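You operate a simulated robot arm through the tools that you are given. There is no shell and no other tool. Be economical: measure what you need, move in short steps, check, and stop when the job is done.

You run a simulated two-armed robot. Do the job below in one go: nothing can be reset, and whatever is moved stays where it is left.

## Task
Pick up the clear beaker from the top of the white chest with one hand, pass it to the other hand and put it on the wall bench near the doors. Set down upright: clear beaker.

It is judged by the outcome, as a careful person would: the job done as asked, and still so three seconds after it is handed in. It fails if anything else is knocked over, pushed out of place, dropped, spilled or broken.

## Robot
Two 6-joint arms with two-finger parallel grippers on one trunk, on a base that drives. Base frame: it is fixed to the floor where the robot stands at the start and does not move with it; the origin is under the middle of the robot, x ahead of it, y to its left, z up; the surface under the hand at the start is at about z = 0.74. Units: m, rad, N and s.
The left shoulder is at the start at [-0.105, 0.177, 0.734], the right one opposite. With the tool pointing down near the work surface each hand reaches from about 0.1 to 0.7 m from the robot's upright axis, wherever it stands, measured 20 degrees to its own side. Places, roughly: wall bench near the doors [-1.3, 2.6, 0.9]. Payload 1.57 kg a hand.
The TCP of each hand is the grasp point between the finger pads, 0.03 m short of the fingertips. In the tool frame z runs along the fingers and y along their closing line. The gripper opens to 0.08 m. The fingers are 0.017 m wide and 0.012 m thick; the gripper's body (0.04 by 0.082 m) begins 0.08 m behind the TCP.
Orientation is that of the tool frame in the base frame, as a unit quaternion [x, y, z, w]. With the fingers straight down and closing along the base's y, the tool's x points along the base's -x, its y along +y and its z along -z.

## Interface
- The arms move only by the tool send_rows. It takes "left_motion", "right_motion" or both (then of equal length, played together; a hand with none holds still); each is text: rows parted by semicolons, each of 7 numbers parted by spaces: the shift along the tool's x, y, z in units of 20 mm (1.0 is 20 mm), then the turn, a rotation vector about the tool's x, y, z in units of 6 degrees (1.0 is 6 degrees), then the opening, from 0 (shut) to 1 (fully open). In form: tx ty tz ax ay az grip; .... A call has 1 to 12 rows; each row shifts and turns the commanded pose from where the row before left it, along the tool's axes as they then stand. A call with a number of a shift or a turn outside -1 to 1 is refused whole. Each row takes 0.2 s and may step no farther than 0.05 m and 0.15 rad from the row before; otherwise, or with a gripper value out of range, the whole call is refused. Where a pose cannot be reached the arm comes as near as it can. A force on the tool above 40 N (or 10 N above the force at the start of the call, whichever is more), or a blocked arm, ends the call early, and 0.2 s more pass. Each finger travels about 0.072 m/s and halts on what it meets, pressing with about 25 N; the grip force reading is that of the motor and also rises with nothing between the fingers. The clock runs only during rows and for 0.2 s after the last one: add rows that do not move to give the fingers time. The reply holds the time, the measured pose of the TCP, the force on the tool along the base axes, the opening and the grip force, in the units named above and with some noise, with the torque about the TCP (base axes, N m) and any sound that the robot's microphone picked up.
- Cameras (640 x 400 px; columns grow to the right, rows downward): "scene" is now at [0.0439, 0.001, 1.4592]; the picture's right is [0.04, -1.00, 0.00], its down [-0.71, -0.03, -0.71] and it looks along [0.71, 0.03, -0.71] (base axes); focal length 250 px, centre (320, 200). "left" rides on the left gripper at [0.072, 0.007, -0.122] in its tool frame; the picture's right is [-0.09, 1.00, 0.00], its down [-0.84, -0.08, -0.54] and it looks along [-0.54, -0.05, 0.84] (tool axes); focal length 238 px, centre (320, 200). "right" rides on the right gripper at [0.072, -0.007, -0.122] in its tool frame; the picture's right is [0.09, 1.00, 0.00], its down [-0.84, 0.08, -0.54] and it looks along [-0.54, 0.05, 0.84] (tool axes); focal length 238 px, centre (320, 200). There is no depth. A picture from a camera that has moved, and an enlarged one, comes with that camera's place and axes in the base frame and with its lens.
- capture(camera): a new picture of that camera. The clock stands still meanwhile.
- lift_body(by): slides the trunk up (or, below 0, down) by that many m; the arms and the scene camera ride with it, the base frame stays. It gives what a move gives, with no picture.
- drive_base(legs): drives the robot by 1 to 6 legs, each [ahead, left, turn to the left] in m, m and rad, along the robot's own axes; the way and the turn of a leg run together, so that a leg with both is an arc; at most 1.5 m and 3.142 rad a leg. The arms and the cameras ride along, it lands a little off, and it stops where it bumps. It gives what a move gives.
- head_to(pan, tilt): turns the head with the scene camera to pan (to the left, within 2.496 rad either way) and tilt (down, from -0.506 to 1.204), counted from straight ahead of the robot. It gives what a move gives.
- enlarge(camera, box): a new picture of the part [left, top, right, bottom] of that camera's present view, enlarged. The clock stands still meanwhile.
- finish_job(): hands the job in; it is judged then, once.

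Go step by step. Nothing tells you exact positions but the pictures and the camera data: compare them with the known pose of the tool, close in by small moves and look again before you grip or let go. The budget is 120 turns and 108 pictures, counting those below and the enlarged ones. Unless the task says otherwise, let go and move clear before handing in, and close with one line.

The tools are called after ">>>" as a command line: name --argument value ..., lists and objects as JSON in quotes. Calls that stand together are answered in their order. send_rows: Moves the arms, as the interface text tells. Its arguments: {"type":"object","properties":{"left_motion":{"type":"string"},"right_motion":{"type":"string"}},"required":[]} The other tools are called the same way: lift_body (by) slides the trunk up or down; drive_base (legs) drives the base; head_to (pan, tilt) turns the head that bears the scene camera; capture (camera) takes a picture; enlarge (camera, box) takes an enlarged picture of a part of a camera's view; finish_job () hands the job in.

At the start:

```text
clock: 0.0
left_ee_pos: [0.4847, 0.232, 1.042]
left_orientation: [0.0, 1.0, 0.001, 0.0]
left_wrist_force: [-0.9, 0.6, -0.4]
left_wrist_torque: [0.01, 0.04, 0.0]
left_finger_gap: 0.0798
left_gripper_force: 0.0
right_ee_pos: [0.4718, -0.185, 1.0399]
right_orientation: [0.0, 1.0, 0.0, 0.0]
right_wrist_force: [-0.3, 0.3, -0.2]
right_wrist_torque: [-0.05, 0.0, 0.0]
right_finger_gap: 0.0799
right_gripper_force: 0.1
trunk travel left (down, up): [-0.175, 0.153]
robot x, y, heading: [-0.0008, 0.0012, -0.003]
head pan, tilt: [0.04, 0.785]
```

scene: 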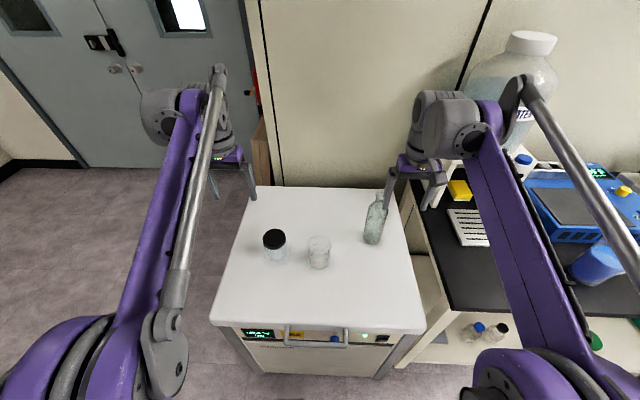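
right: 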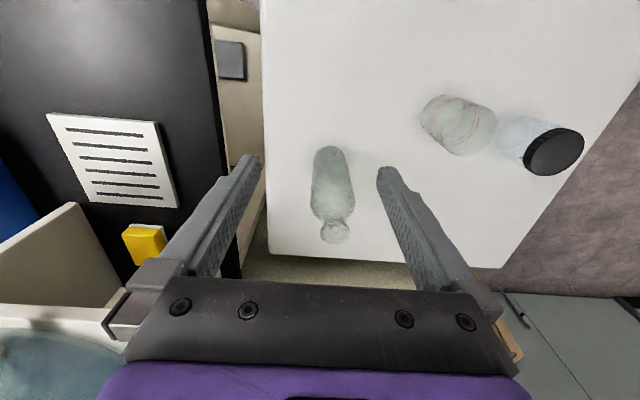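
left: 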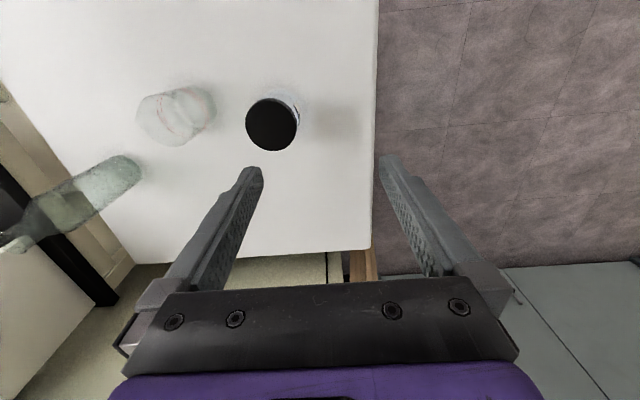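

The beaker looks to be the clear cup between the black-lidded jar and the bottle, at roughly [0.49, 0.02]. I'll take a closer look at it, and look toward the bench.

>>> enlarge --camera "scene" --box '[240, 180, 400, 280]'

>>> head_to --pan 2.0 --tilt 0.4

>>> capture --camera "scene"

```text
4.00 times, centred on (320, 230) of scene
camera zoom: at [0.0439, 0.001, 1.4592], right [0.04, -1.0, 0.0], down [-0.71, -0.03, -0.71], along [0.71, 0.03, -0.71], focal length 999 px, centre (320, 80)
```

zoom: 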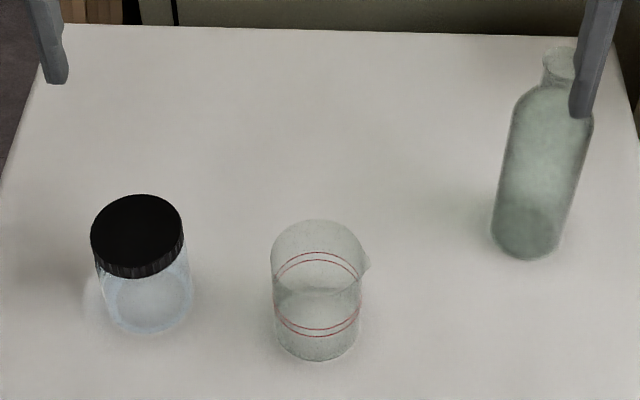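

```text
clock: 1.9
left_ee_pos: [0.4855, 0.2316, 1.042]
left_orientation: [0.0, 1.0, 0.0, 0.0]
left_wrist_force: [-0.2, 1.0, 0.6]
left_wrist_torque: [0.02, 0.01, -0.01]
left_finger_gap: 0.08
left_gripper_force: 0.0
right_ee_pos: [0.472, -0.1841, 1.0395]
right_orientation: [0.0, 1.0, 0.001, 0.0]
right_wrist_force: [0.0, 0.2, -0.2]
right_wrist_torque: [0.0, 0.04, 0.03]
right_finger_gap: 0.08
right_gripper_force: 0.1
trunk travel left (down, up): [-0.175, 0.153]
robot x, y, heading: [0.0023, -0.0036, 0.003]
head pan, tilt: [2.0, 0.4]
```

```text
103 pictures are left
camera scene: at [-0.0759, 0.082, 1.4932], right [0.91, 0.42, 0.0], down [0.16, -0.35, -0.92], along [-0.38, 0.84, -0.39], focal length 250 px, centre (320, 200)
```

scene: 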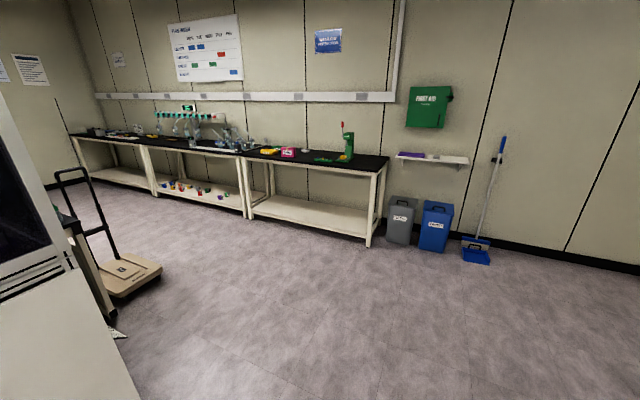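

The beaker is about 7 cm wide and 9.5 cm tall, with its spout toward -y and its centre near [0.48, 0.02]. The plan is to pick it from above near the rim with the right hand, using a 45° yaw to clear the spout. The left hand then takes it low from behind, tilted, and places it. First I'll move the right hand above it.

>>> send_rows --right_motion "-0.04 0.94 0.3 0 0 0 1;-0.04 0.94 0.3 0 0 0 1;-0.04 0.94 0.3 0 0 0 1;-0.04 0.94 0.3 0 0 0 1;-0.04 0.94 0.3 0 0 0 1;-0.04 0.94 0.3 0 0 0 1;-0.04 0.94 0.3 0 0 0 1;-0.04 0.94 0.3 0 0 0 1;-0.04 0.94 0.3 0 0 0 1;-0.04 0.94 0.3 0 0 0 1;-0.04 0.94 0.3 0 0 0 1"

>>> send_rows --right_motion "0 0 0 0 0 -1 1;0 0 0 0 0 -1 1;0 0 0 0 0 -1 1;0 0 0 0 0 -1 1;0 0 0 0 0 -1 1;0 0 0 0 0 -1 1;0 0 0 0 0 -1 1;0 0 0 0 0 -0.5 1;0 0 0 0 0 0 1"

>>> head_to --pan 0 --tilt 0.8

>>> capture --camera "right"

>>> capture --camera "scene"

```text
clock: 4.3
left_ee_pos: [0.485, 0.2321, 1.0429]
left_orientation: [0.0, 1.0, 0.0, 0.0]
left_wrist_force: [1.1, -0.3, 0.5]
left_wrist_torque: [-0.01, -0.06, -0.01]
left_finger_gap: 0.0799
left_gripper_force: 0.1
right_ee_pos: [0.4804, 0.0228, 0.9725]
right_orientation: [0.0, 1.0, 0.0, 0.0]
right_wrist_force: [-0.4, 0.2, 0.4]
right_wrist_torque: [0.04, -0.03, 0.01]
right_finger_gap: 0.0801
right_gripper_force: 0.1
trunk travel left (down, up): [-0.175, 0.153]
robot x, y, heading: [0.0019, 0.002, -0.005]
head pan, tilt: [2.0, 0.4]
```

```text
clock: 6.3
left_ee_pos: [0.4852, 0.2328, 1.0418]
left_orientation: [-0.001, 1.0, 0.0, 0.0]
left_wrist_force: [-1.0, -0.5, 0.1]
left_wrist_torque: [0.04, 0.01, -0.01]
left_finger_gap: 0.08
left_gripper_force: 0.0
right_ee_pos: [0.4807, 0.0223, 0.9722]
right_orientation: [-0.384, 0.924, 0.0, 0.0]
right_wrist_force: [-0.5, 0.0, 0.4]
right_wrist_torque: [-0.03, 0.0, -0.03]
right_finger_gap: 0.0801
right_gripper_force: 0.0
trunk travel left (down, up): [-0.175, 0.153]
robot x, y, heading: [0.0003, -0.0012, 0.002]
head pan, tilt: [2.0, 0.4]
```

```text
clock: 8.2
left_ee_pos: [0.4853, 0.2326, 1.0426]
left_orientation: [-0.001, 1.0, 0.0, -0.001]
left_wrist_force: [0.2, -0.7, -0.7]
left_wrist_torque: [-0.01, 0.06, 0.01]
left_finger_gap: 0.0801
left_gripper_force: 0.1
right_ee_pos: [0.4804, 0.021, 0.9737]
right_orientation: [-0.383, 0.924, 0.0, -0.001]
right_wrist_force: [-0.1, -0.5, -0.4]
right_wrist_torque: [0.0, 0.02, -0.02]
right_finger_gap: 0.08
right_gripper_force: 0.0
trunk travel left (down, up): [-0.175, 0.153]
robot x, y, heading: [-0.0012, -0.0034, -0.003]
head pan, tilt: [0.0, 0.799]
```

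```text
102 pictures are left
camera right: at [0.4348, -0.0344, 1.0937], right [-0.77, 0.64, 0.0], down [0.54, 0.65, 0.54], along [0.35, 0.42, -0.84], focal length 238 px, centre (320, 200)
```

right: 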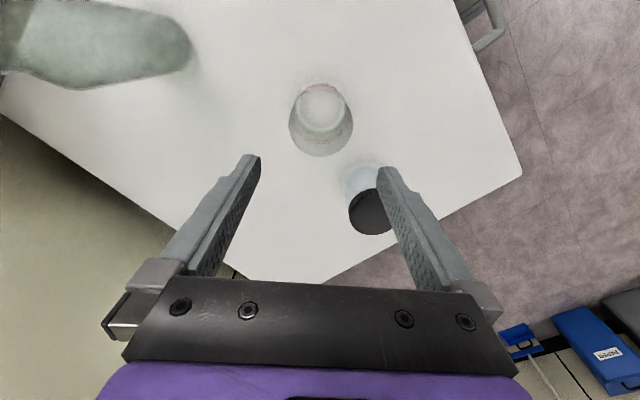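

```text
101 pictures are left
camera scene: at [0.0433, -0.0022, 1.4581], right [0.0, -1.0, 0.0], down [-0.72, 0.0, -0.7], along [0.7, 0.0, -0.72], focal length 250 px, centre (320, 200)
```

scene: 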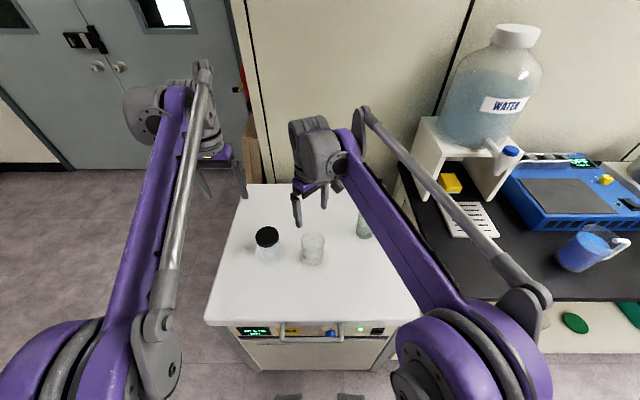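

The right hand is aligned over the beaker to within a few mm. I'll descend to just above the rim and check.

>>> send_rows --right_motion "0 0 1 0 0 0 1;0 0 1 0 0 0 1;0 0 1 0 0 0 1;0 0 1 0 0 0 1;0 0 0.5 0 0 0 1;0 0 0 0 0 0 1"

>>> capture --camera "right"

>>> enlarge --camera "scene" --box '[240, 180, 400, 280]'

```text
clock: 9.6
left_ee_pos: [0.4856, 0.2319, 1.0415]
left_orientation: [0.0, 1.0, 0.0, 0.0]
left_wrist_force: [-0.6, 0.6, -0.1]
left_wrist_torque: [0.01, -0.04, -0.01]
left_finger_gap: 0.08
left_gripper_force: 0.0
right_ee_pos: [0.481, 0.0215, 0.8839]
right_orientation: [-0.383, 0.924, 0.0, 0.0]
right_wrist_force: [-0.1, 0.3, 0.4]
right_wrist_torque: [-0.01, 0.05, -0.01]
right_finger_gap: 0.0801
right_gripper_force: 0.0
trunk travel left (down, up): [-0.175, 0.153]
robot x, y, heading: [-0.0034, 0.001, 0.002]
head pan, tilt: [0.0, 0.799]
```

```text
100 pictures are left
camera right: at [0.4348, -0.0345, 1.0041], right [-0.77, 0.64, 0.0], down [0.54, 0.65, 0.54], along [0.35, 0.42, -0.84], focal length 238 px, centre (320, 200)
```

right: 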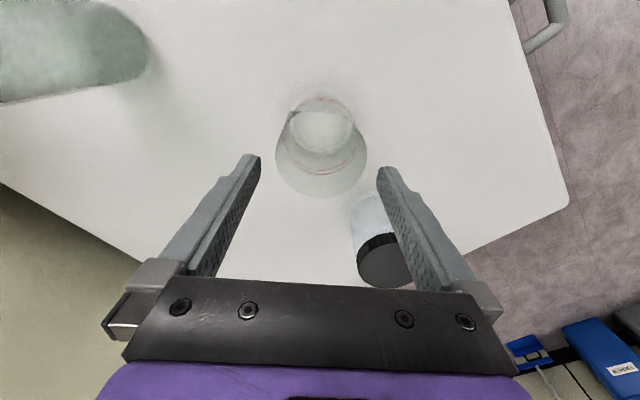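

```text
4.00 times, centred on (320, 230) of scene
camera zoom: at [0.0433, -0.0022, 1.4581], right [0.0, -1.0, 0.0], down [-0.72, 0.0, -0.7], along [0.7, 0.0, -0.72], focal length 999 px, centre (320, 80)
```

zoom: 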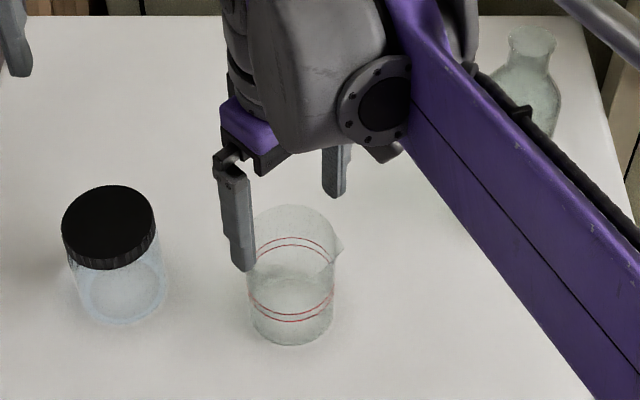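

The beaker is centred between the fingers. I'll descend to grip height below the rim and close.

>>> send_rows --right_motion "0.1 0 1 0 0 0 1;0 0 1 0 0 0 1;0 0 1 0 0 0 1;0 0 1 0 0 0 1;0 0 0 0 0 0 1"

>>> capture --camera "right"

>>> enlarge --camera "scene" --box '[240, 180, 400, 280]'

```text
clock: 10.8
left_ee_pos: [0.4859, 0.2318, 1.0422]
left_orientation: [0.0, 1.0, 0.0, 0.0]
left_wrist_force: [0.2, 0.1, 0.7]
left_wrist_torque: [0.02, 0.03, 0.0]
left_finger_gap: 0.0801
left_gripper_force: 0.0
right_ee_pos: [0.4791, 0.0194, 0.803]
right_orientation: [-0.383, 0.924, 0.0, 0.0]
right_wrist_force: [0.4, 0.2, 0.2]
right_wrist_torque: [-0.03, 0.02, 0.0]
right_finger_gap: 0.0801
right_gripper_force: 0.0
trunk travel left (down, up): [-0.175, 0.153]
robot x, y, heading: [-0.0012, -0.0003, 0.003]
head pan, tilt: [0.0, 0.799]
```

```text
98 pictures are left
camera right: at [0.4333, -0.0358, 0.9238], right [-0.77, 0.64, 0.0], down [0.54, 0.65, 0.54], along [0.35, 0.42, -0.84], focal length 238 px, centre (320, 200)
```

right: 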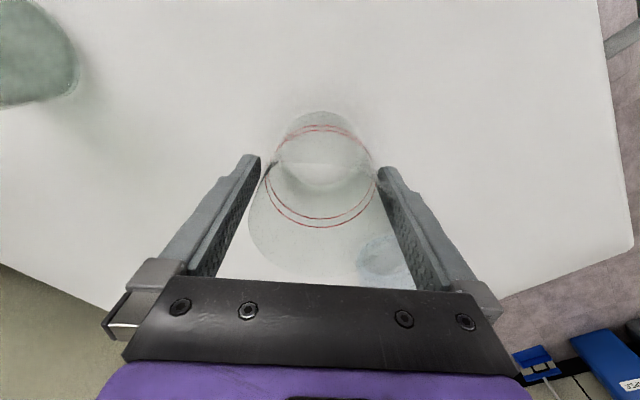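

```text
4.00 times, centred on (320, 230) of scene
camera zoom: at [0.0432, -0.0022, 1.4581], right [0.0, -1.0, 0.0], down [-0.72, 0.0, -0.7], along [0.7, 0.0, -0.72], focal length 999 px, centre (320, 80)
```

zoom: 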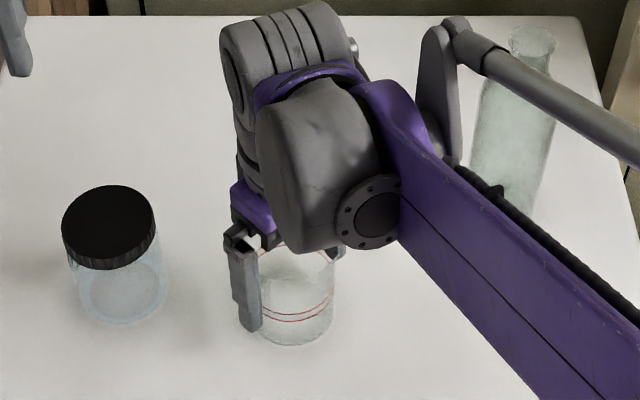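

>>> send_rows --right_motion "0 0 0 0 0 0 0.9;0 0 0 0 0 0 0.8;0 0 0 0 0 0 0.6;0 0 0 0 0 0 0.4;0 0 0 0 0 0 0.2;0 0 0 0 0 0 0"

>>> capture --camera "right"

```text
clock: 12.2
left_ee_pos: [0.4858, 0.2321, 1.041]
left_orientation: [0.0, 1.0, 0.0, -0.001]
left_wrist_force: [-0.3, 0.7, -0.1]
left_wrist_torque: [-0.03, -0.03, 0.03]
left_finger_gap: 0.08
left_gripper_force: 0.0
right_ee_pos: [0.4784, 0.021, 0.8023]
right_orientation: [-0.383, 0.924, 0.0, 0.0]
right_wrist_force: [1.1, 0.1, -0.3]
right_wrist_torque: [-0.03, 0.0, 0.0]
right_finger_gap: 0.0682
right_gripper_force: 25.5
trunk travel left (down, up): [-0.175, 0.153]
robot x, y, heading: [0.001, 0.0043, -0.002]
head pan, tilt: [0.0, 0.799]
```

```text
96 pictures are left
camera right: at [0.4334, -0.0357, 0.924], right [-0.77, 0.64, 0.0], down [0.54, 0.65, 0.54], along [0.35, 0.42, -0.84], focal length 238 px, centre (320, 200)
```

right: 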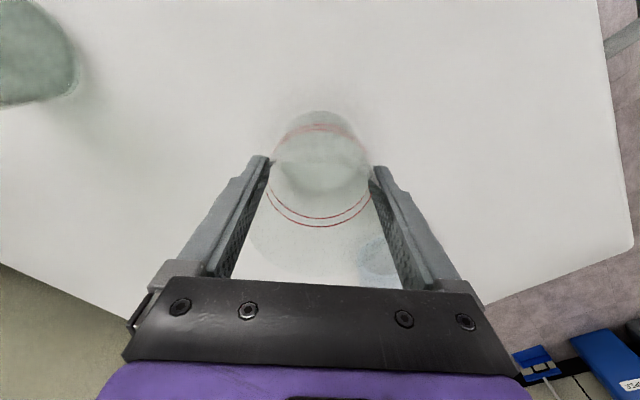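

It is gripped at a 68 mm opening. I'll lift straight up about 0.2 m.

>>> send_rows --right_motion "0 0 -0.5 0 0 0 0;0 0 -0.8 0 0 0 0;0 0 -1 0 0 0 0;0 0 -1 0 0 0 0;0 0 -1 0 0 0 0;0 0 -1 0 0 0 0;0 0 -1 0 0 0 0;0 0 -1 0 0 0 0;0 0 -1 0 0 0 0;0 0 -1 0 0 0 0;0 0 -0.7 0 0 0 0;0 0 0 0 0 0 0"

>>> enlarge --camera "scene" --box '[160, 50, 480, 250]'

```text
clock: 14.8
left_ee_pos: [0.485, 0.2312, 1.0417]
left_orientation: [0.0, 1.0, -0.001, 0.0]
left_wrist_force: [-0.7, 0.0, -0.2]
left_wrist_torque: [0.0, 0.01, -0.02]
left_finger_gap: 0.08
left_gripper_force: 0.1
right_ee_pos: [0.4793, 0.0197, 1.0037]
right_orientation: [-0.383, 0.924, 0.0, 0.0]
right_wrist_force: [-0.3, 0.4, -1.5]
right_wrist_torque: [-0.06, 0.0, 0.01]
right_finger_gap: 0.0676
right_gripper_force: 25.1
trunk travel left (down, up): [-0.175, 0.153]
robot x, y, heading: [-0.0012, 0.0008, 0.002]
head pan, tilt: [0.0, 0.799]
```

```text
2.00 times, centred on (320, 150) of scene
camera zoom: at [0.0434, -0.0022, 1.4581], right [0.0, -1.0, 0.0], down [-0.72, 0.0, -0.7], along [0.7, 0.0, -0.72], focal length 500 px, centre (320, 300)
```

zoom: 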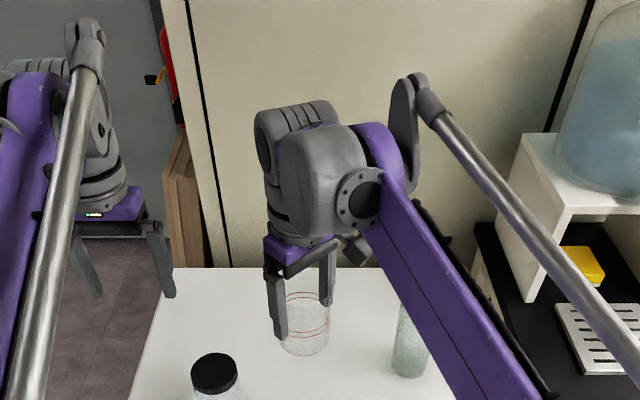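

The beaker is up and held upright. The left hand will take it from the back-left, pointing along (+x, -y) and about 24° below horizontal. That puts its fingers square to the right hand's. I'll turn the left hand in place first.

>>> send_rows --left_motion "0 0 0 0 0 1 1;0 0 0 0 0 1 1;0 0 0 0 0 1 1;0 0 0 0 0 1 1;0 0 0 0 0 1 1;0 0 0 0 0 1 1;0 0 0 0 0 1 1;0 0 0 0 0 0.5 1"

>>> send_rows --left_motion "0 0 0 0 -1 0 1;0 0 0 0 -1 0 1;0 0 0 0 -1 0 1;0 0 0 0 -1 0 1;0 0 0 0 -1 0 1;0 0 0 0 -1 0 1;0 0 0 0 -1 0 1;0 0 0 0 -1 0 1;0 0 0 0 -1 0 1;0 0 0 0 -1 0 1;0 0 0 0 -1 0 1;0 0 0 0 0 0 1"

>>> capture --camera "scene"

```text
clock: 16.6
left_ee_pos: [0.4861, 0.2327, 1.0428]
left_orientation: [0.383, 0.924, 0.0, 0.0]
left_wrist_force: [-0.2, 0.3, 0.8]
left_wrist_torque: [0.0, -0.02, -0.04]
left_finger_gap: 0.0803
left_gripper_force: 0.1
right_ee_pos: [0.4799, 0.0202, 1.0033]
right_orientation: [-0.383, 0.924, 0.0, 0.0]
right_wrist_force: [-1.3, -0.2, -0.9]
right_wrist_torque: [0.01, 0.02, 0.01]
right_finger_gap: 0.0681
right_gripper_force: 24.7
trunk travel left (down, up): [-0.175, 0.153]
robot x, y, heading: [-0.0014, -0.0002, -0.001]
head pan, tilt: [0.0, 0.799]
```

```text
clock: 19.2
left_ee_pos: [0.4846, 0.2323, 1.0421]
left_orientation: [0.321, 0.775, -0.208, 0.504]
left_wrist_force: [-0.2, -0.3, 0.4]
left_wrist_torque: [-0.01, -0.02, 0.03]
left_finger_gap: 0.0798
left_gripper_force: 0.0
right_ee_pos: [0.4798, 0.02, 1.0037]
right_orientation: [-0.383, 0.924, 0.0, 0.0]
right_wrist_force: [0.4, 0.5, -1.3]
right_wrist_torque: [-0.03, 0.03, 0.0]
right_finger_gap: 0.0679
right_gripper_force: 25.5
trunk travel left (down, up): [-0.175, 0.153]
robot x, y, heading: [-0.0023, 0.0001, 0.003]
head pan, tilt: [0.0, 0.799]
```

```text
94 pictures are left
camera scene: at [0.0434, -0.0023, 1.4581], right [0.0, -1.0, 0.0], down [-0.72, 0.0, -0.7], along [0.7, 0.0, -0.72], focal length 250 px, centre (320, 200)
```

scene: 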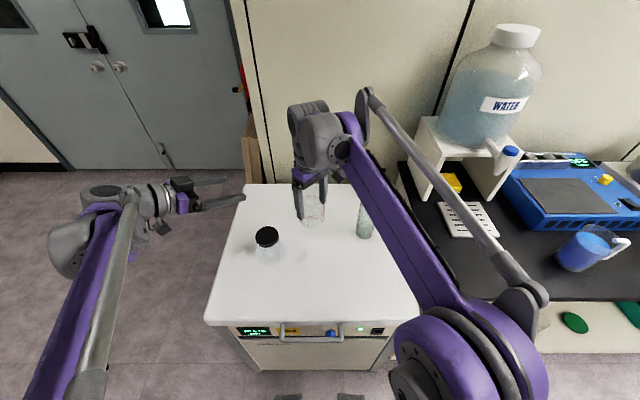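

The left hand turned as wanted. I'll move it to the pre-handover point, 12 cm back along its approach line, and look from both cameras.

>>> send_rows --left_motion "-0.03 -0.856 0.2 0 0 0 1;-0.03 -0.856 0.2 0 0 0 1;-0.03 -0.856 0.2 0 0 0 1;-0.03 -0.856 0.2 0 0 0 1;-0.03 -0.856 0.2 0 0 0 1;-0.03 -0.856 0.2 0 0 0 1;-0.03 -0.856 0.2 0 0 0 1;-0.03 -0.856 0.2 0 0 0 1;-0.03 -0.856 0.2 0 0 0 1;0 0 0 0 0 0 1"

>>> capture --camera "left"

>>> capture --camera "scene"

```text
clock: 21.4
left_ee_pos: [0.4014, 0.0987, 1.0313]
left_orientation: [0.321, 0.775, -0.209, 0.503]
left_wrist_force: [1.1, 0.3, 0.0]
left_wrist_torque: [0.03, 0.0, -0.01]
left_finger_gap: 0.0798
left_gripper_force: 0.0
right_ee_pos: [0.4791, 0.0203, 1.0032]
right_orientation: [-0.383, 0.924, 0.001, 0.0]
right_wrist_force: [0.2, 0.6, -1.3]
right_wrist_torque: [0.01, 0.0, 0.02]
right_finger_gap: 0.0683
right_gripper_force: 24.8
trunk travel left (down, up): [-0.175, 0.153]
robot x, y, heading: [0.006, 0.0017, 0.001]
head pan, tilt: [0.0, 0.799]
```

```text
93 pictures are left
camera left: at [0.306, 0.2032, 1.0157], right [0.73, 0.68, 0.08], down [-0.16, 0.05, 0.98], along [0.66, -0.73, 0.15], focal length 238 px, centre (320, 200)
```

left: 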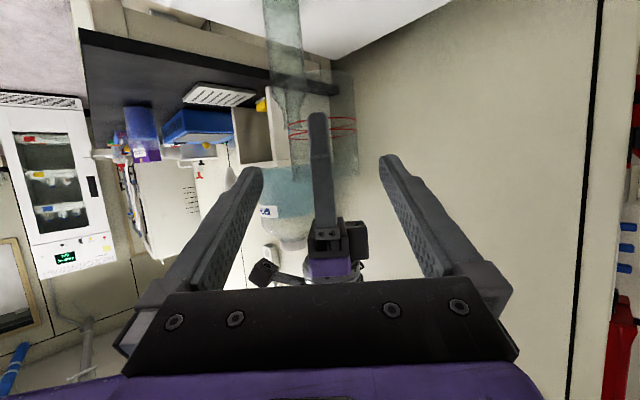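

```text
92 pictures are left
camera scene: at [0.0437, -0.0021, 1.4581], right [0.0, -1.0, 0.0], down [-0.72, 0.0, -0.7], along [0.7, 0.0, -0.72], focal length 250 px, centre (320, 200)
```

scene: 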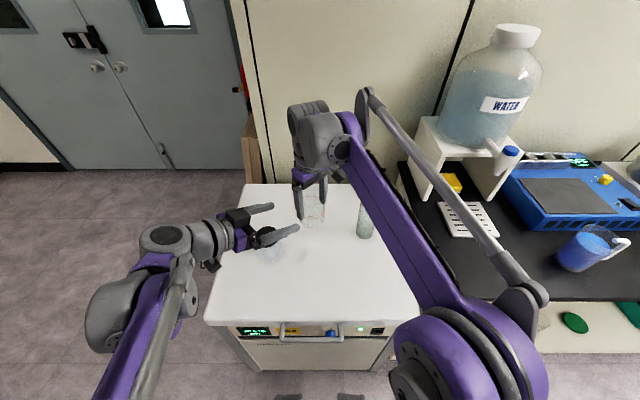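

The alignment looks right, with the beaker centred between the left fingers. I'll advance most of the way and check.

>>> send_rows --left_motion "0 0 0.75 0 0 0 1;0 0 0.75 0 0 0 1;0 0 0.75 0 0 0 1;0 0 0.75 0 0 0 1;0 0 0 0 0 0 1"

>>> capture --camera "left"

>>> enlarge --camera "scene" --box '[200, 150, 360, 250]'

```text
clock: 22.6
left_ee_pos: [0.4385, 0.06, 1.0078]
left_orientation: [0.321, 0.775, -0.208, 0.503]
left_wrist_force: [-0.8, 0.3, 0.4]
left_wrist_torque: [0.02, 0.03, -0.01]
left_finger_gap: 0.08
left_gripper_force: 0.0
right_ee_pos: [0.4789, 0.0199, 1.0034]
right_orientation: [-0.383, 0.924, 0.0, 0.0]
right_wrist_force: [-1.8, 0.6, -1.2]
right_wrist_torque: [0.0, -0.03, 0.01]
right_finger_gap: 0.068
right_gripper_force: 24.8
trunk travel left (down, up): [-0.175, 0.153]
robot x, y, heading: [0.0025, 0.0031, -0.004]
head pan, tilt: [0.0, 0.799]
```

```text
91 pictures are left
camera left: at [0.3447, 0.1644, 0.9914], right [0.73, 0.68, 0.08], down [-0.16, 0.05, 0.98], along [0.66, -0.73, 0.15], focal length 238 px, centre (320, 200)
```

left: 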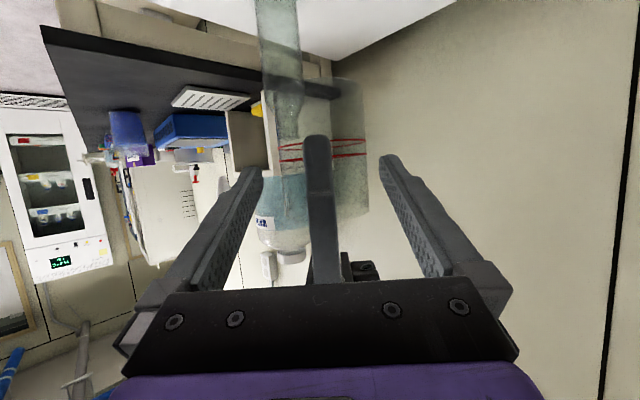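

```text
4.00 times, centred on (280, 200) of scene
camera zoom: at [0.0432, -0.0022, 1.4581], right [0.0, -1.0, 0.0], down [-0.72, 0.0, -0.7], along [0.7, 0.0, -0.72], focal length 999 px, centre (480, 200)
```

zoom: 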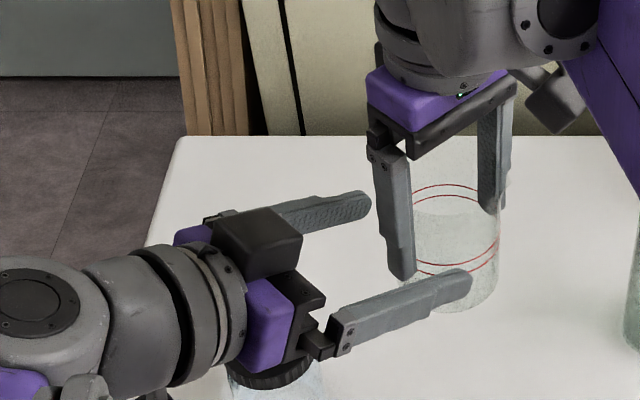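

Clear so far and centred. I'll advance the last 6 cm slowly.

>>> send_rows --left_motion "0 0 0.5 0 0 0 1;0 0 0.5 0 0 0 1;0 0 0.5 0 0 0 1;0 0 0.5 0 0 0 1;0 0 0.5 0 0 0 1;0 0 0.5 0 0 0 1;0 0 0 0 0 0 1"

>>> capture --camera "left"

>>> enlarge --camera "scene" --box '[200, 150, 360, 250]'

```text
clock: 24.2
left_ee_pos: [0.4792, 0.0208, 0.9836]
left_orientation: [0.321, 0.775, -0.208, 0.502]
left_wrist_force: [0.6, 0.1, 0.1]
left_wrist_torque: [0.0, 0.03, -0.01]
left_finger_gap: 0.08
left_gripper_force: 0.1
right_ee_pos: [0.4802, 0.0211, 1.0024]
right_orientation: [-0.383, 0.924, 0.0, 0.0]
right_wrist_force: [0.0, -0.5, -1.6]
right_wrist_torque: [-0.01, 0.02, 0.02]
right_finger_gap: 0.0681
right_gripper_force: 24.9
trunk travel left (down, up): [-0.175, 0.153]
robot x, y, heading: [-0.0015, 0.0012, -0.003]
head pan, tilt: [0.0, 0.799]
```

```text
89 pictures are left
camera left: at [0.3835, 0.1251, 0.9672], right [0.73, 0.68, 0.08], down [-0.16, 0.05, 0.98], along [0.66, -0.73, 0.15], focal length 238 px, centre (320, 200)
```

left: 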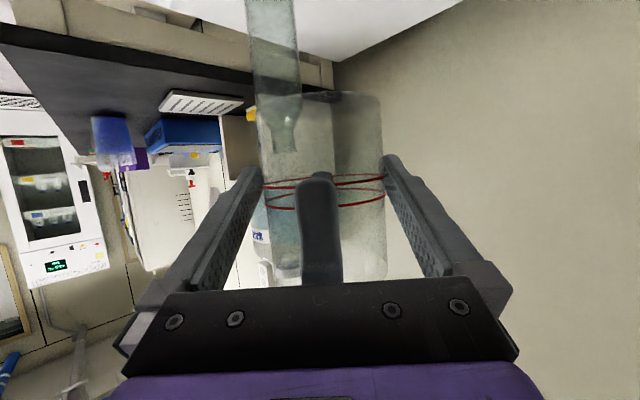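

```text
4.00 times, centred on (280, 200) of scene
camera zoom: at [0.0432, -0.0021, 1.4581], right [0.0, -1.0, 0.0], down [-0.72, 0.0, -0.7], along [0.7, 0.0, -0.72], focal length 999 px, centre (480, 200)
```

zoom: 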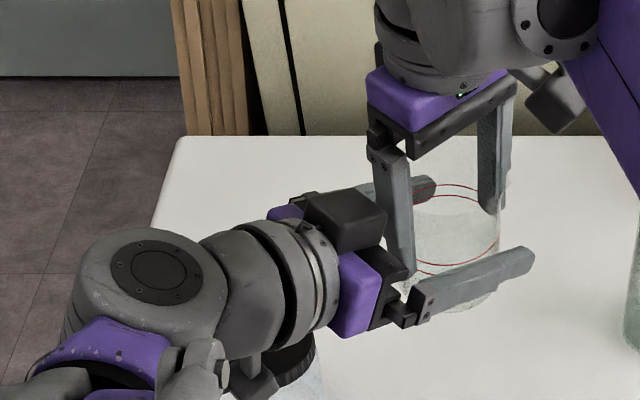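

The left fingers straddle the beaker cleanly. I'll close the left gripper.

>>> send_rows --left_motion "0 0 0 0 0 0 0.9;0 0 0 0 0 0 0.8;0 0 0 0 0 0 0.6;0 0 0 0 0 0 0.4;0 0 0 0 0 0 0.2;0 0 0 0 0 0 0;0 0 0 0 0 0 0"

>>> capture --camera "left"

```text
clock: 25.8
left_ee_pos: [0.4794, 0.0219, 0.9825]
left_orientation: [0.321, 0.775, -0.209, 0.503]
left_wrist_force: [12.1, 4.9, -0.6]
left_wrist_torque: [0.08, 0.51, -0.25]
left_finger_gap: 0.0681
left_gripper_force: 25.6
right_ee_pos: [0.4787, 0.0196, 1.0035]
right_orientation: [-0.382, 0.924, -0.001, 0.0]
right_wrist_force: [-12.9, -6.3, 0.5]
right_wrist_torque: [-0.16, -0.26, 0.22]
right_finger_gap: 0.068
right_gripper_force: 25.3
trunk travel left (down, up): [-0.175, 0.153]
robot x, y, heading: [0.001, -0.0011, 0.002]
head pan, tilt: [0.0, 0.799]
```

```text
87 pictures are left
camera left: at [0.3836, 0.1254, 0.9673], right [0.73, 0.68, 0.08], down [-0.16, 0.05, 0.98], along [0.66, -0.73, 0.15], focal length 238 px, centre (320, 200)
```

left: 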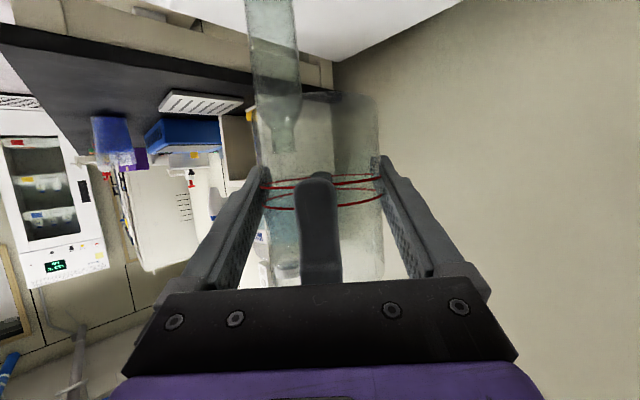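

Both hands hold it, with a small sideways mismatch of about 13 N. I'll ease the left hand 1 mm to relieve it before letting go with the right.

>>> send_rows --left_motion "0 0.06 0 0 0 0 0;0 0 0 0 0 0 0"

```text
clock: 26.4
left_ee_pos: [0.4799, 0.0212, 0.9836]
left_orientation: [0.321, 0.775, -0.209, 0.502]
left_wrist_force: [3.0, 1.8, 0.1]
left_wrist_torque: [-0.18, -0.26, -0.27]
left_finger_gap: 0.068
left_gripper_force: 25.4
right_ee_pos: [0.4784, 0.0207, 1.003]
right_orientation: [-0.382, 0.924, 0.0, 0.0]
right_wrist_force: [-2.9, -2.3, -1.3]
right_wrist_torque: [0.15, 0.32, 0.24]
right_finger_gap: 0.0684
right_gripper_force: 25.4
trunk travel left (down, up): [-0.175, 0.153]
robot x, y, heading: [0.0014, -0.0003, 0.002]
head pan, tilt: [0.0, 0.799]
```

Relieved to about 3 N. I'll open the right hand slowly, without moving it.

>>> send_rows --right_motion "0 0 0 0 0 0 0.85;0 0 0 0 0 0 0.9;0 0 0 0 0 0 1;0 0 0 0 0 0 1;0 0 0 0 0 0 1"

>>> enlarge --camera "scene" --box '[200, 150, 360, 250]'

>>> capture --camera "right"

```text
clock: 27.6
left_ee_pos: [0.4812, 0.0214, 0.984]
left_orientation: [0.321, 0.775, -0.208, 0.503]
left_wrist_force: [0.1, -0.4, -0.6]
left_wrist_torque: [-0.05, -0.01, 0.0]
left_finger_gap: 0.068
left_gripper_force: 25.1
right_ee_pos: [0.4793, 0.0202, 1.004]
right_orientation: [-0.382, 0.924, 0.0, -0.001]
right_wrist_force: [-0.3, 0.7, 0.5]
right_wrist_torque: [0.0, 0.01, 0.03]
right_finger_gap: 0.0799
right_gripper_force: 0.1
trunk travel left (down, up): [-0.175, 0.153]
robot x, y, heading: [0.0012, 0.0007, -0.002]
head pan, tilt: [0.0, 0.799]
```

```text
4.00 times, centred on (280, 200) of scene
camera zoom: at [0.0434, -0.0022, 1.4581], right [0.0, -1.0, 0.0], down [-0.72, 0.0, -0.7], along [0.7, 0.0, -0.72], focal length 999 px, centre (480, 200)
```

zoom: 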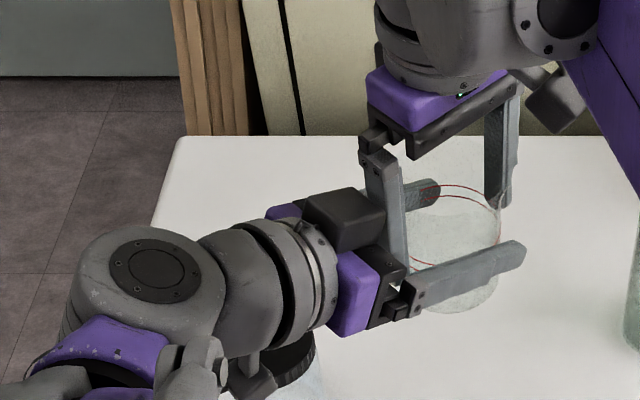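

```text
85 pictures are left
camera right: at [0.4333, -0.0359, 1.1239], right [-0.77, 0.64, 0.0], down [0.54, 0.65, 0.54], along [0.35, 0.42, -0.84], focal length 238 px, centre (320, 200)
```

right: 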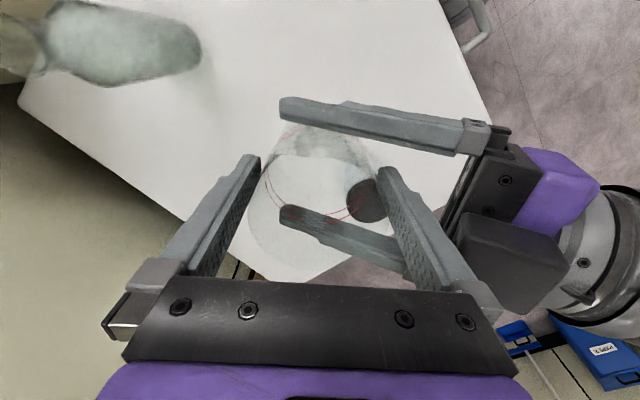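

The left hand holds the beaker alone. I'll raise the right hand straight up and then move it away to the right.

>>> send_rows --right_motion "0 0 -0.6 0 0 0 1;0 0 -1 0 0 0 1;0 0 -1 0 0 0 1;0 0 -1 0 0 0 1;0 0 -1 0 0 0 1;0 0 -1 0 0 0 1"

>>> send_rows --right_motion "0.7 -0.7 0 0 0 0 1;0.7 -0.7 0 0 0 0 1;0.7 -0.7 0 0 0 0 1;0.7 -0.7 0 0 0 0 1;0.7 -0.7 0 0 0 0 1;0.7 -0.7 0 0 0 0 1;0.7 -0.7 0 0 0 0 1;0.7 -0.7 0 0 0 0 1;0.7 -0.7 0 0 0 0 1;0.7 -0.7 0 0 0 0 1"

>>> capture --camera "scene"

```text
clock: 29.0
left_ee_pos: [0.4786, 0.0214, 0.9837]
left_orientation: [0.321, 0.774, -0.209, 0.503]
left_wrist_force: [-0.2, -0.8, -0.2]
left_wrist_torque: [-0.02, 0.0, -0.02]
left_finger_gap: 0.0681
left_gripper_force: 24.7
right_ee_pos: [0.47, 0.0175, 1.1064]
right_orientation: [-0.383, 0.924, 0.0, 0.0]
right_wrist_force: [0.3, -1.0, -0.4]
right_wrist_torque: [0.02, 0.0, 0.02]
right_finger_gap: 0.0798
right_gripper_force: 0.0
right hand out of reach, approached as far as the arm can: row 6
trunk travel left (down, up): [-0.175, 0.153]
robot x, y, heading: [-0.0021, 0.0001, 0.001]
head pan, tilt: [0.0, 0.799]
```

```text
clock: 31.2
left_ee_pos: [0.4798, 0.0208, 0.984]
left_orientation: [0.321, 0.775, -0.208, 0.503]
left_wrist_force: [0.6, -0.2, -0.2]
left_wrist_torque: [0.02, -0.03, -0.03]
left_finger_gap: 0.068
left_gripper_force: 24.7
right_ee_pos: [0.471, -0.182, 1.1072]
right_orientation: [-0.383, 0.924, 0.0, 0.0]
right_wrist_force: [-0.4, -0.7, 0.2]
right_wrist_torque: [0.02, 0.0, -0.02]
right_finger_gap: 0.08
right_gripper_force: 0.1
trunk travel left (down, up): [-0.175, 0.153]
robot x, y, heading: [-0.001, 0.0014, -0.004]
head pan, tilt: [0.0, 0.799]
```

```text
84 pictures are left
camera scene: at [0.0434, -0.0027, 1.4581], right [0.0, -1.0, 0.0], down [-0.72, 0.0, -0.7], along [0.7, 0.0, -0.72], focal length 250 px, centre (320, 200)
```

scene: 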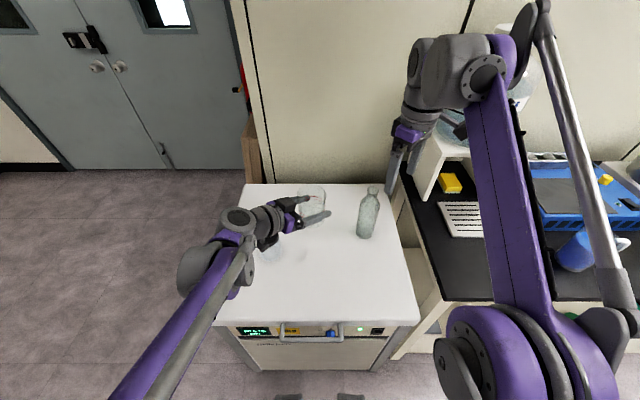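

The hand-over is done. I'll raise the trunk for clearance, then look around before driving.

>>> lift_body --by 0.14

>>> head_to --pan 1.5 --tilt 0.5

>>> capture --camera "scene"

>>> head_to --pan 2.45 --tilt 0.6

>>> capture --camera "scene"

>>> capture --camera "left"

```text
clock: 32.9
left_ee_pos: [0.478, 0.0221, 1.1232]
left_orientation: [0.32, 0.775, -0.208, 0.504]
left_wrist_force: [-1.0, 0.8, -1.9]
left_wrist_torque: [0.0, 0.02, 0.04]
left_finger_gap: 0.0682
left_gripper_force: 25.0
right_ee_pos: [0.4696, -0.1794, 1.2459]
right_orientation: [-0.382, 0.924, 0.0, 0.0]
right_wrist_force: [0.0, 0.1, 0.2]
right_wrist_torque: [0.01, -0.03, 0.01]
right_finger_gap: 0.0801
right_gripper_force: 0.1
trunk travel left (down, up): [-0.315, 0.013]
robot x, y, heading: [-0.0008, 0.0028, 0.003]
head pan, tilt: [0.0, 0.799]
```

```text
clock: 34.5
left_ee_pos: [0.4798, 0.0218, 1.1244]
left_orientation: [0.321, 0.775, -0.208, 0.503]
left_wrist_force: [0.8, 0.6, -0.9]
left_wrist_torque: [-0.02, -0.01, -0.04]
left_finger_gap: 0.0679
left_gripper_force: 24.7
right_ee_pos: [0.472, -0.1795, 1.2477]
right_orientation: [-0.383, 0.924, -0.001, 0.0]
right_wrist_force: [-1.2, -0.3, 0.4]
right_wrist_torque: [-0.01, 0.01, 0.01]
right_finger_gap: 0.08
right_gripper_force: 0.0
trunk travel left (down, up): [-0.315, 0.013]
robot x, y, heading: [0.0012, -0.0005, -0.004]
head pan, tilt: [1.499, 0.499]
```

```text
83 pictures are left
camera scene: at [-0.0371, 0.0886, 1.6281], right [1.0, -0.07, 0.0], down [-0.03, -0.48, -0.88], along [0.06, 0.88, -0.48], focal length 250 px, centre (320, 200)
```

scene: 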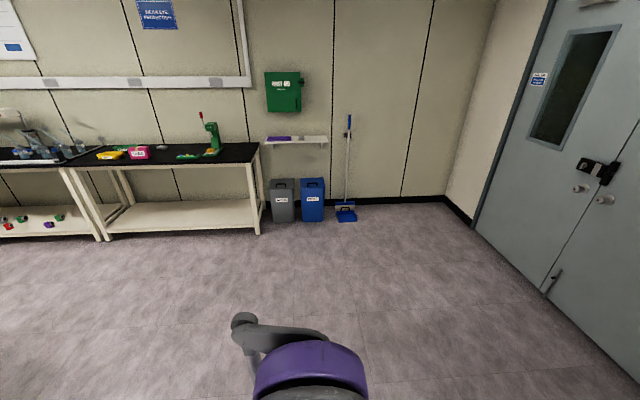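

```text
clock: 35.7
left_ee_pos: [0.4797, 0.0221, 1.124]
left_orientation: [0.321, 0.775, -0.207, 0.503]
left_wrist_force: [0.1, -0.2, -0.6]
left_wrist_torque: [0.0, -0.01, -0.04]
left_finger_gap: 0.0678
left_gripper_force: 25.1
right_ee_pos: [0.4703, -0.1794, 1.2469]
right_orientation: [-0.383, 0.924, 0.0, -0.001]
right_wrist_force: [0.7, -0.2, 0.1]
right_wrist_torque: [0.0, -0.02, -0.03]
right_finger_gap: 0.0799
right_gripper_force: 0.0
trunk travel left (down, up): [-0.315, 0.013]
robot x, y, heading: [0.0006, -0.0001, -0.002]
head pan, tilt: [2.45, 0.6]
```

```text
82 pictures are left
camera scene: at [-0.1117, 0.0542, 1.6191], right [0.64, 0.77, 0.0], down [0.43, -0.36, -0.83], along [-0.64, 0.53, -0.56], focal length 250 px, centre (320, 200)
```

scene: 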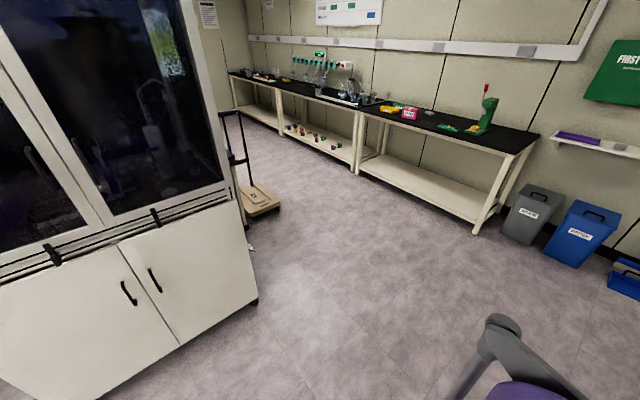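

```text
81 pictures are left
camera left: at [0.3844, 0.1262, 1.107], right [0.73, 0.68, 0.08], down [-0.16, 0.05, 0.98], along [0.66, -0.73, 0.15], focal length 238 px, centre (320, 200)
```

left: 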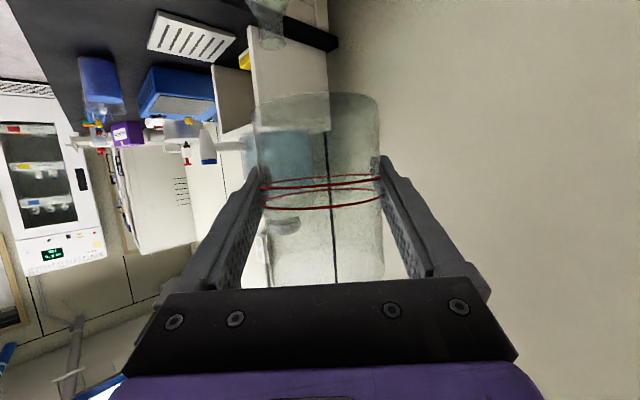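

The beaker is held upright and secure. The route is clear: the cabinet corner is near [-1.23, 0.4], and the bench front edge is near y = 2.38 with a free spot around x = -1.25. I'll back off from the chest, then fold the right hand in and yaw the left hand to point forward.

>>> drive_base --legs '[[-0.4, 0, 0]]'

>>> send_rows --left_motion "0 0 0 -0.858 0 -0.382 0;0 0 0 -0.858 0 -0.382 0;0 0 0 -0.858 0 -0.382 0;0 0 0 -0.858 0 -0.382 0;0 0 0 -0.858 0 -0.382 0;0 0 0 -0.858 0 -0.382 0;0 0 0 -0.858 0 -0.382 0;0 0 0 -0.858 0 -0.382 0;0 0 0 0 0 0 0" --right_motion "0.7 0.7 0 0 0 0 1;0.7 0.7 0 0 0 0 1;0.7 0.7 0 0 0 0 1;0.7 0.7 0 0 0 0 1;0.7 0.7 0 0 0 0 1;0.7 0.7 0 0 0 0 1;0.7 0.7 0 0 0 0 1;0.7 0.7 0 0 0 0 1;0 0 0 0 0 0 1"

>>> head_to --pan 0 --tilt 0.7

>>> capture --camera "scene"

```text
clock: 38.2
left_ee_pos: [0.0794, 0.0229, 1.1227]
left_orientation: [0.321, 0.775, -0.208, 0.503]
left_wrist_force: [0.8, 0.7, -1.0]
left_wrist_torque: [-0.03, 0.01, -0.01]
left_finger_gap: 0.068
left_gripper_force: 25.1
right_ee_pos: [0.0707, -0.1803, 1.2477]
right_orientation: [-0.384, 0.923, 0.0, 0.0]
right_wrist_force: [0.8, 1.4, -1.0]
right_wrist_torque: [-0.01, 0.0, -0.01]
right_finger_gap: 0.08
right_gripper_force: 0.1
trunk travel left (down, up): [-0.315, 0.013]
robot x, y, heading: [-0.4035, 0.0042, -0.001]
head pan, tilt: [2.45, 0.6]
```

```text
clock: 40.2
left_ee_pos: [0.0795, 0.0235, 1.1227]
left_orientation: [-0.002, 0.839, 0.001, 0.544]
left_wrist_force: [0.5, 0.1, 0.2]
left_wrist_torque: [-0.01, -0.01, -0.02]
left_finger_gap: 0.0681
left_gripper_force: 24.6
right_ee_pos: [-0.0872, -0.1801, 1.2466]
right_orientation: [-0.384, 0.923, 0.0, 0.0]
right_wrist_force: [0.0, -0.5, 0.3]
right_wrist_torque: [-0.02, 0.02, -0.02]
right_finger_gap: 0.0798
right_gripper_force: 0.1
trunk travel left (down, up): [-0.315, 0.013]
robot x, y, heading: [-0.4002, -0.0027, 0.004]
head pan, tilt: [2.45, 0.6]
```

```text
clock: 42.5
left_ee_pos: [0.0794, 0.0227, 1.1226]
left_orientation: [-0.002, 0.839, 0.002, 0.545]
left_wrist_force: [0.5, -0.1, -0.8]
left_wrist_torque: [0.03, 0.0, 0.0]
left_finger_gap: 0.068
left_gripper_force: 25.2
right_ee_pos: [-0.0877, -0.1806, 1.247]
right_orientation: [-0.384, 0.924, 0.001, 0.0]
right_wrist_force: [0.4, 0.3, -0.6]
right_wrist_torque: [-0.03, 0.05, 0.01]
right_finger_gap: 0.08
right_gripper_force: 0.1
trunk travel left (down, up): [-0.315, 0.013]
robot x, y, heading: [-0.4049, -0.0029, 0.001]
head pan, tilt: [0.0, 0.7]
```

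```text
80 pictures are left
camera scene: at [-0.3598, -0.0025, 1.6104], right [0.0, -1.0, 0.0], down [-0.64, 0.0, -0.76], along [0.76, 0.0, -0.64], focal length 250 px, centre (320, 200)
```

scene: 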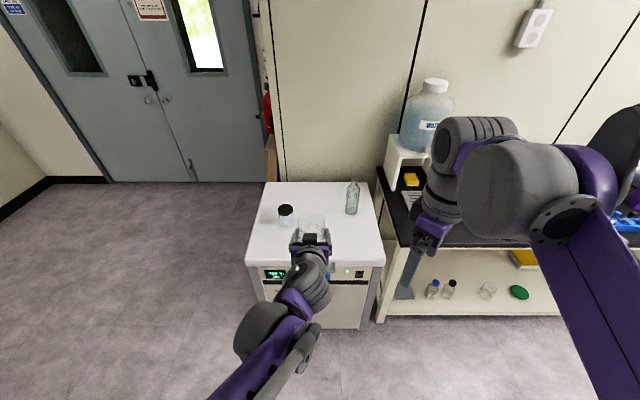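

Jar and bottle are unmoved on the chest. I'll shift the left hand a bit to its own side, then turn and drive towards the bench.

>>> send_rows --left_motion "0 0.6 0 0 0 0 0;0 1 0 0 0 0 0;0 1 0 0 0 0 0;0 1 0 0 0 0 0;0 1 0 0 0 0 0;0 0.6 0 0 0 0 0;0 0 0 0 0 0 0"

>>> drive_base --legs '[[0, 0, 1.571], [0.6, 0, 0], [0.8, 0.85, 0]]'

>>> capture --camera "scene"

```text
clock: 44.1
left_ee_pos: [0.0781, 0.1252, 1.1237]
left_orientation: [-0.002, 0.839, 0.001, 0.544]
left_wrist_force: [-0.1, -0.1, -0.6]
left_wrist_torque: [0.01, 0.0, 0.01]
left_finger_gap: 0.0677
left_gripper_force: 24.5
right_ee_pos: [-0.0878, -0.1802, 1.2478]
right_orientation: [-0.384, 0.924, 0.0, 0.001]
right_wrist_force: [0.1, -0.3, -0.1]
right_wrist_torque: [-0.02, -0.01, -0.01]
right_finger_gap: 0.08
right_gripper_force: 0.1
trunk travel left (down, up): [-0.315, 0.013]
robot x, y, heading: [-0.4016, -0.0016, 0.006]
head pan, tilt: [0.0, 0.7]
```

```text
clock: 58.7
left_ee_pos: [-1.3746, 1.8762, 1.1234]
left_orientation: [0.594, -0.593, -0.385, -0.385]
left_wrist_force: [0.3, -0.1, -0.9]
left_wrist_torque: [-0.03, 0.0, -0.02]
left_finger_gap: 0.0679
left_gripper_force: 24.5
right_ee_pos: [-1.0684, 1.7099, 1.2474]
right_orientation: [0.924, -0.382, 0.0, 0.0]
right_wrist_force: [0.2, 0.2, 0.2]
right_wrist_torque: [0.05, 0.0, -0.02]
right_finger_gap: 0.0799
right_gripper_force: 0.1
trunk travel left (down, up): [-0.315, 0.013]
robot x, y, heading: [-1.2491, 1.3971, 1.571]
head pan, tilt: [0.0, 0.7]
```

```text
79 pictures are left
camera scene: at [-1.2493, 1.4371, 1.6104], right [1.0, 0.0, 0.0], down [0.0, -0.64, -0.76], along [0.0, 0.76, -0.64], focal length 250 px, centre (320, 200)
```

scene: 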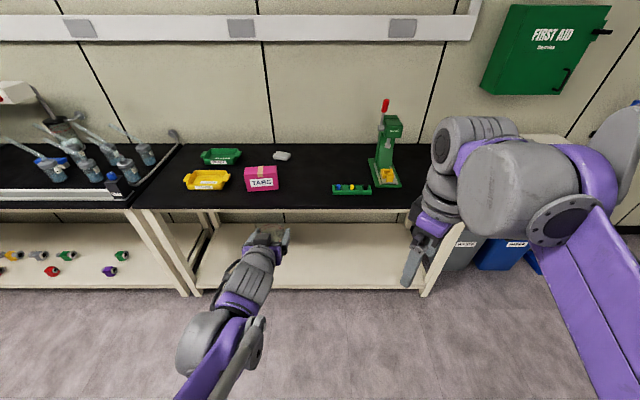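

The free spot on the bench is between the pink box and the green tray, around x = -1.31. I'll move closer with a small shift to the right and use the changed view to fix the bench height and edge.

>>> enlarge --camera "scene" --box '[160, 120, 480, 320]'

>>> drive_base --legs '[[0.3, -0.06, 0]]'

>>> capture --camera "scene"

>>> enlarge --camera "scene" --box '[160, 120, 480, 320]'

```text
2.00 times, centred on (320, 220) of scene
camera zoom: at [-1.2493, 1.4371, 1.6104], right [1.0, 0.0, 0.0], down [0.0, -0.64, -0.76], along [0.0, 0.76, -0.64], focal length 500 px, centre (320, 160)
```

zoom: 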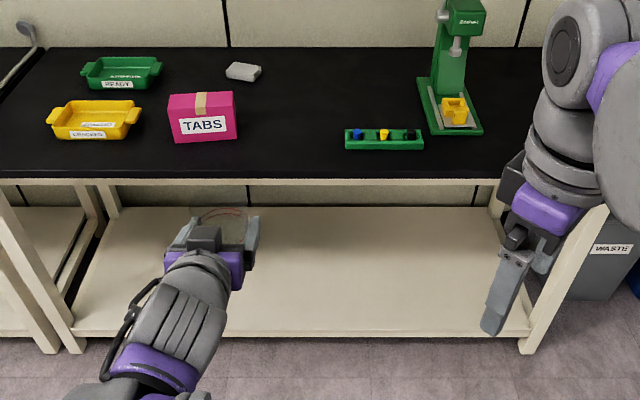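

```text
clock: 60.8
left_ee_pos: [-1.3159, 2.1761, 1.1239]
left_orientation: [0.594, -0.593, -0.385, -0.384]
left_wrist_force: [0.5, 0.1, -1.4]
left_wrist_torque: [-0.02, 0.0, -0.03]
left_finger_gap: 0.068
left_gripper_force: 25.3
right_ee_pos: [-1.0084, 2.0093, 1.247]
right_orientation: [0.924, -0.382, 0.0, 0.0]
right_wrist_force: [0.0, 0.0, 0.1]
right_wrist_torque: [-0.03, 0.01, -0.01]
right_finger_gap: 0.0799
right_gripper_force: 0.1
trunk travel left (down, up): [-0.315, 0.013]
robot x, y, heading: [-1.1875, 1.6976, 1.576]
head pan, tilt: [0.0, 0.7]
```

```text
77 pictures are left
camera scene: at [-1.1905, 1.7367, 1.6103], right [1.0, 0.0, 0.0], down [0.0, -0.64, -0.77], along [0.0, 0.77, -0.64], focal length 250 px, centre (320, 200)
```

scene: 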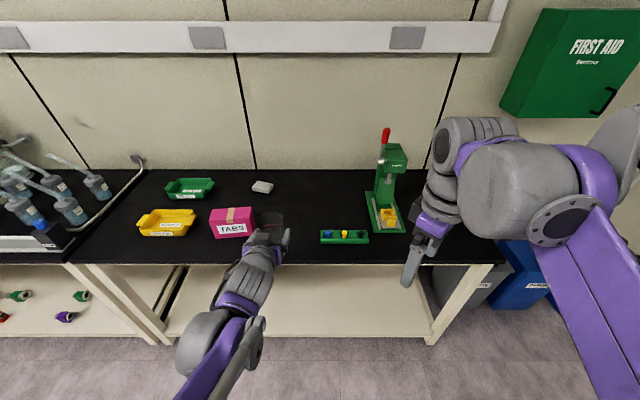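

```text
2.00 times, centred on (320, 220) of scene
camera zoom: at [-1.1905, 1.7367, 1.6103], right [1.0, 0.0, 0.0], down [0.0, -0.64, -0.77], along [0.0, 0.77, -0.64], focal length 500 px, centre (320, 160)
```

zoom: 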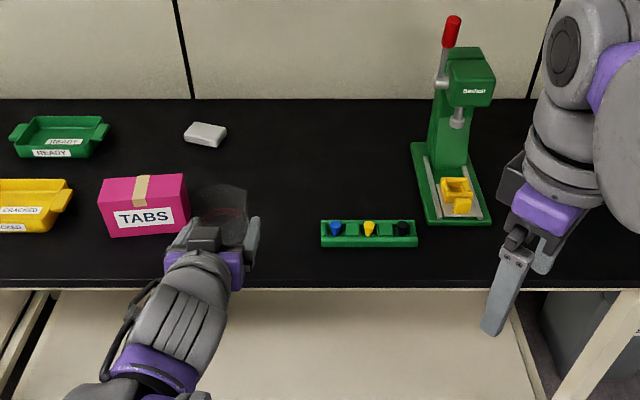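

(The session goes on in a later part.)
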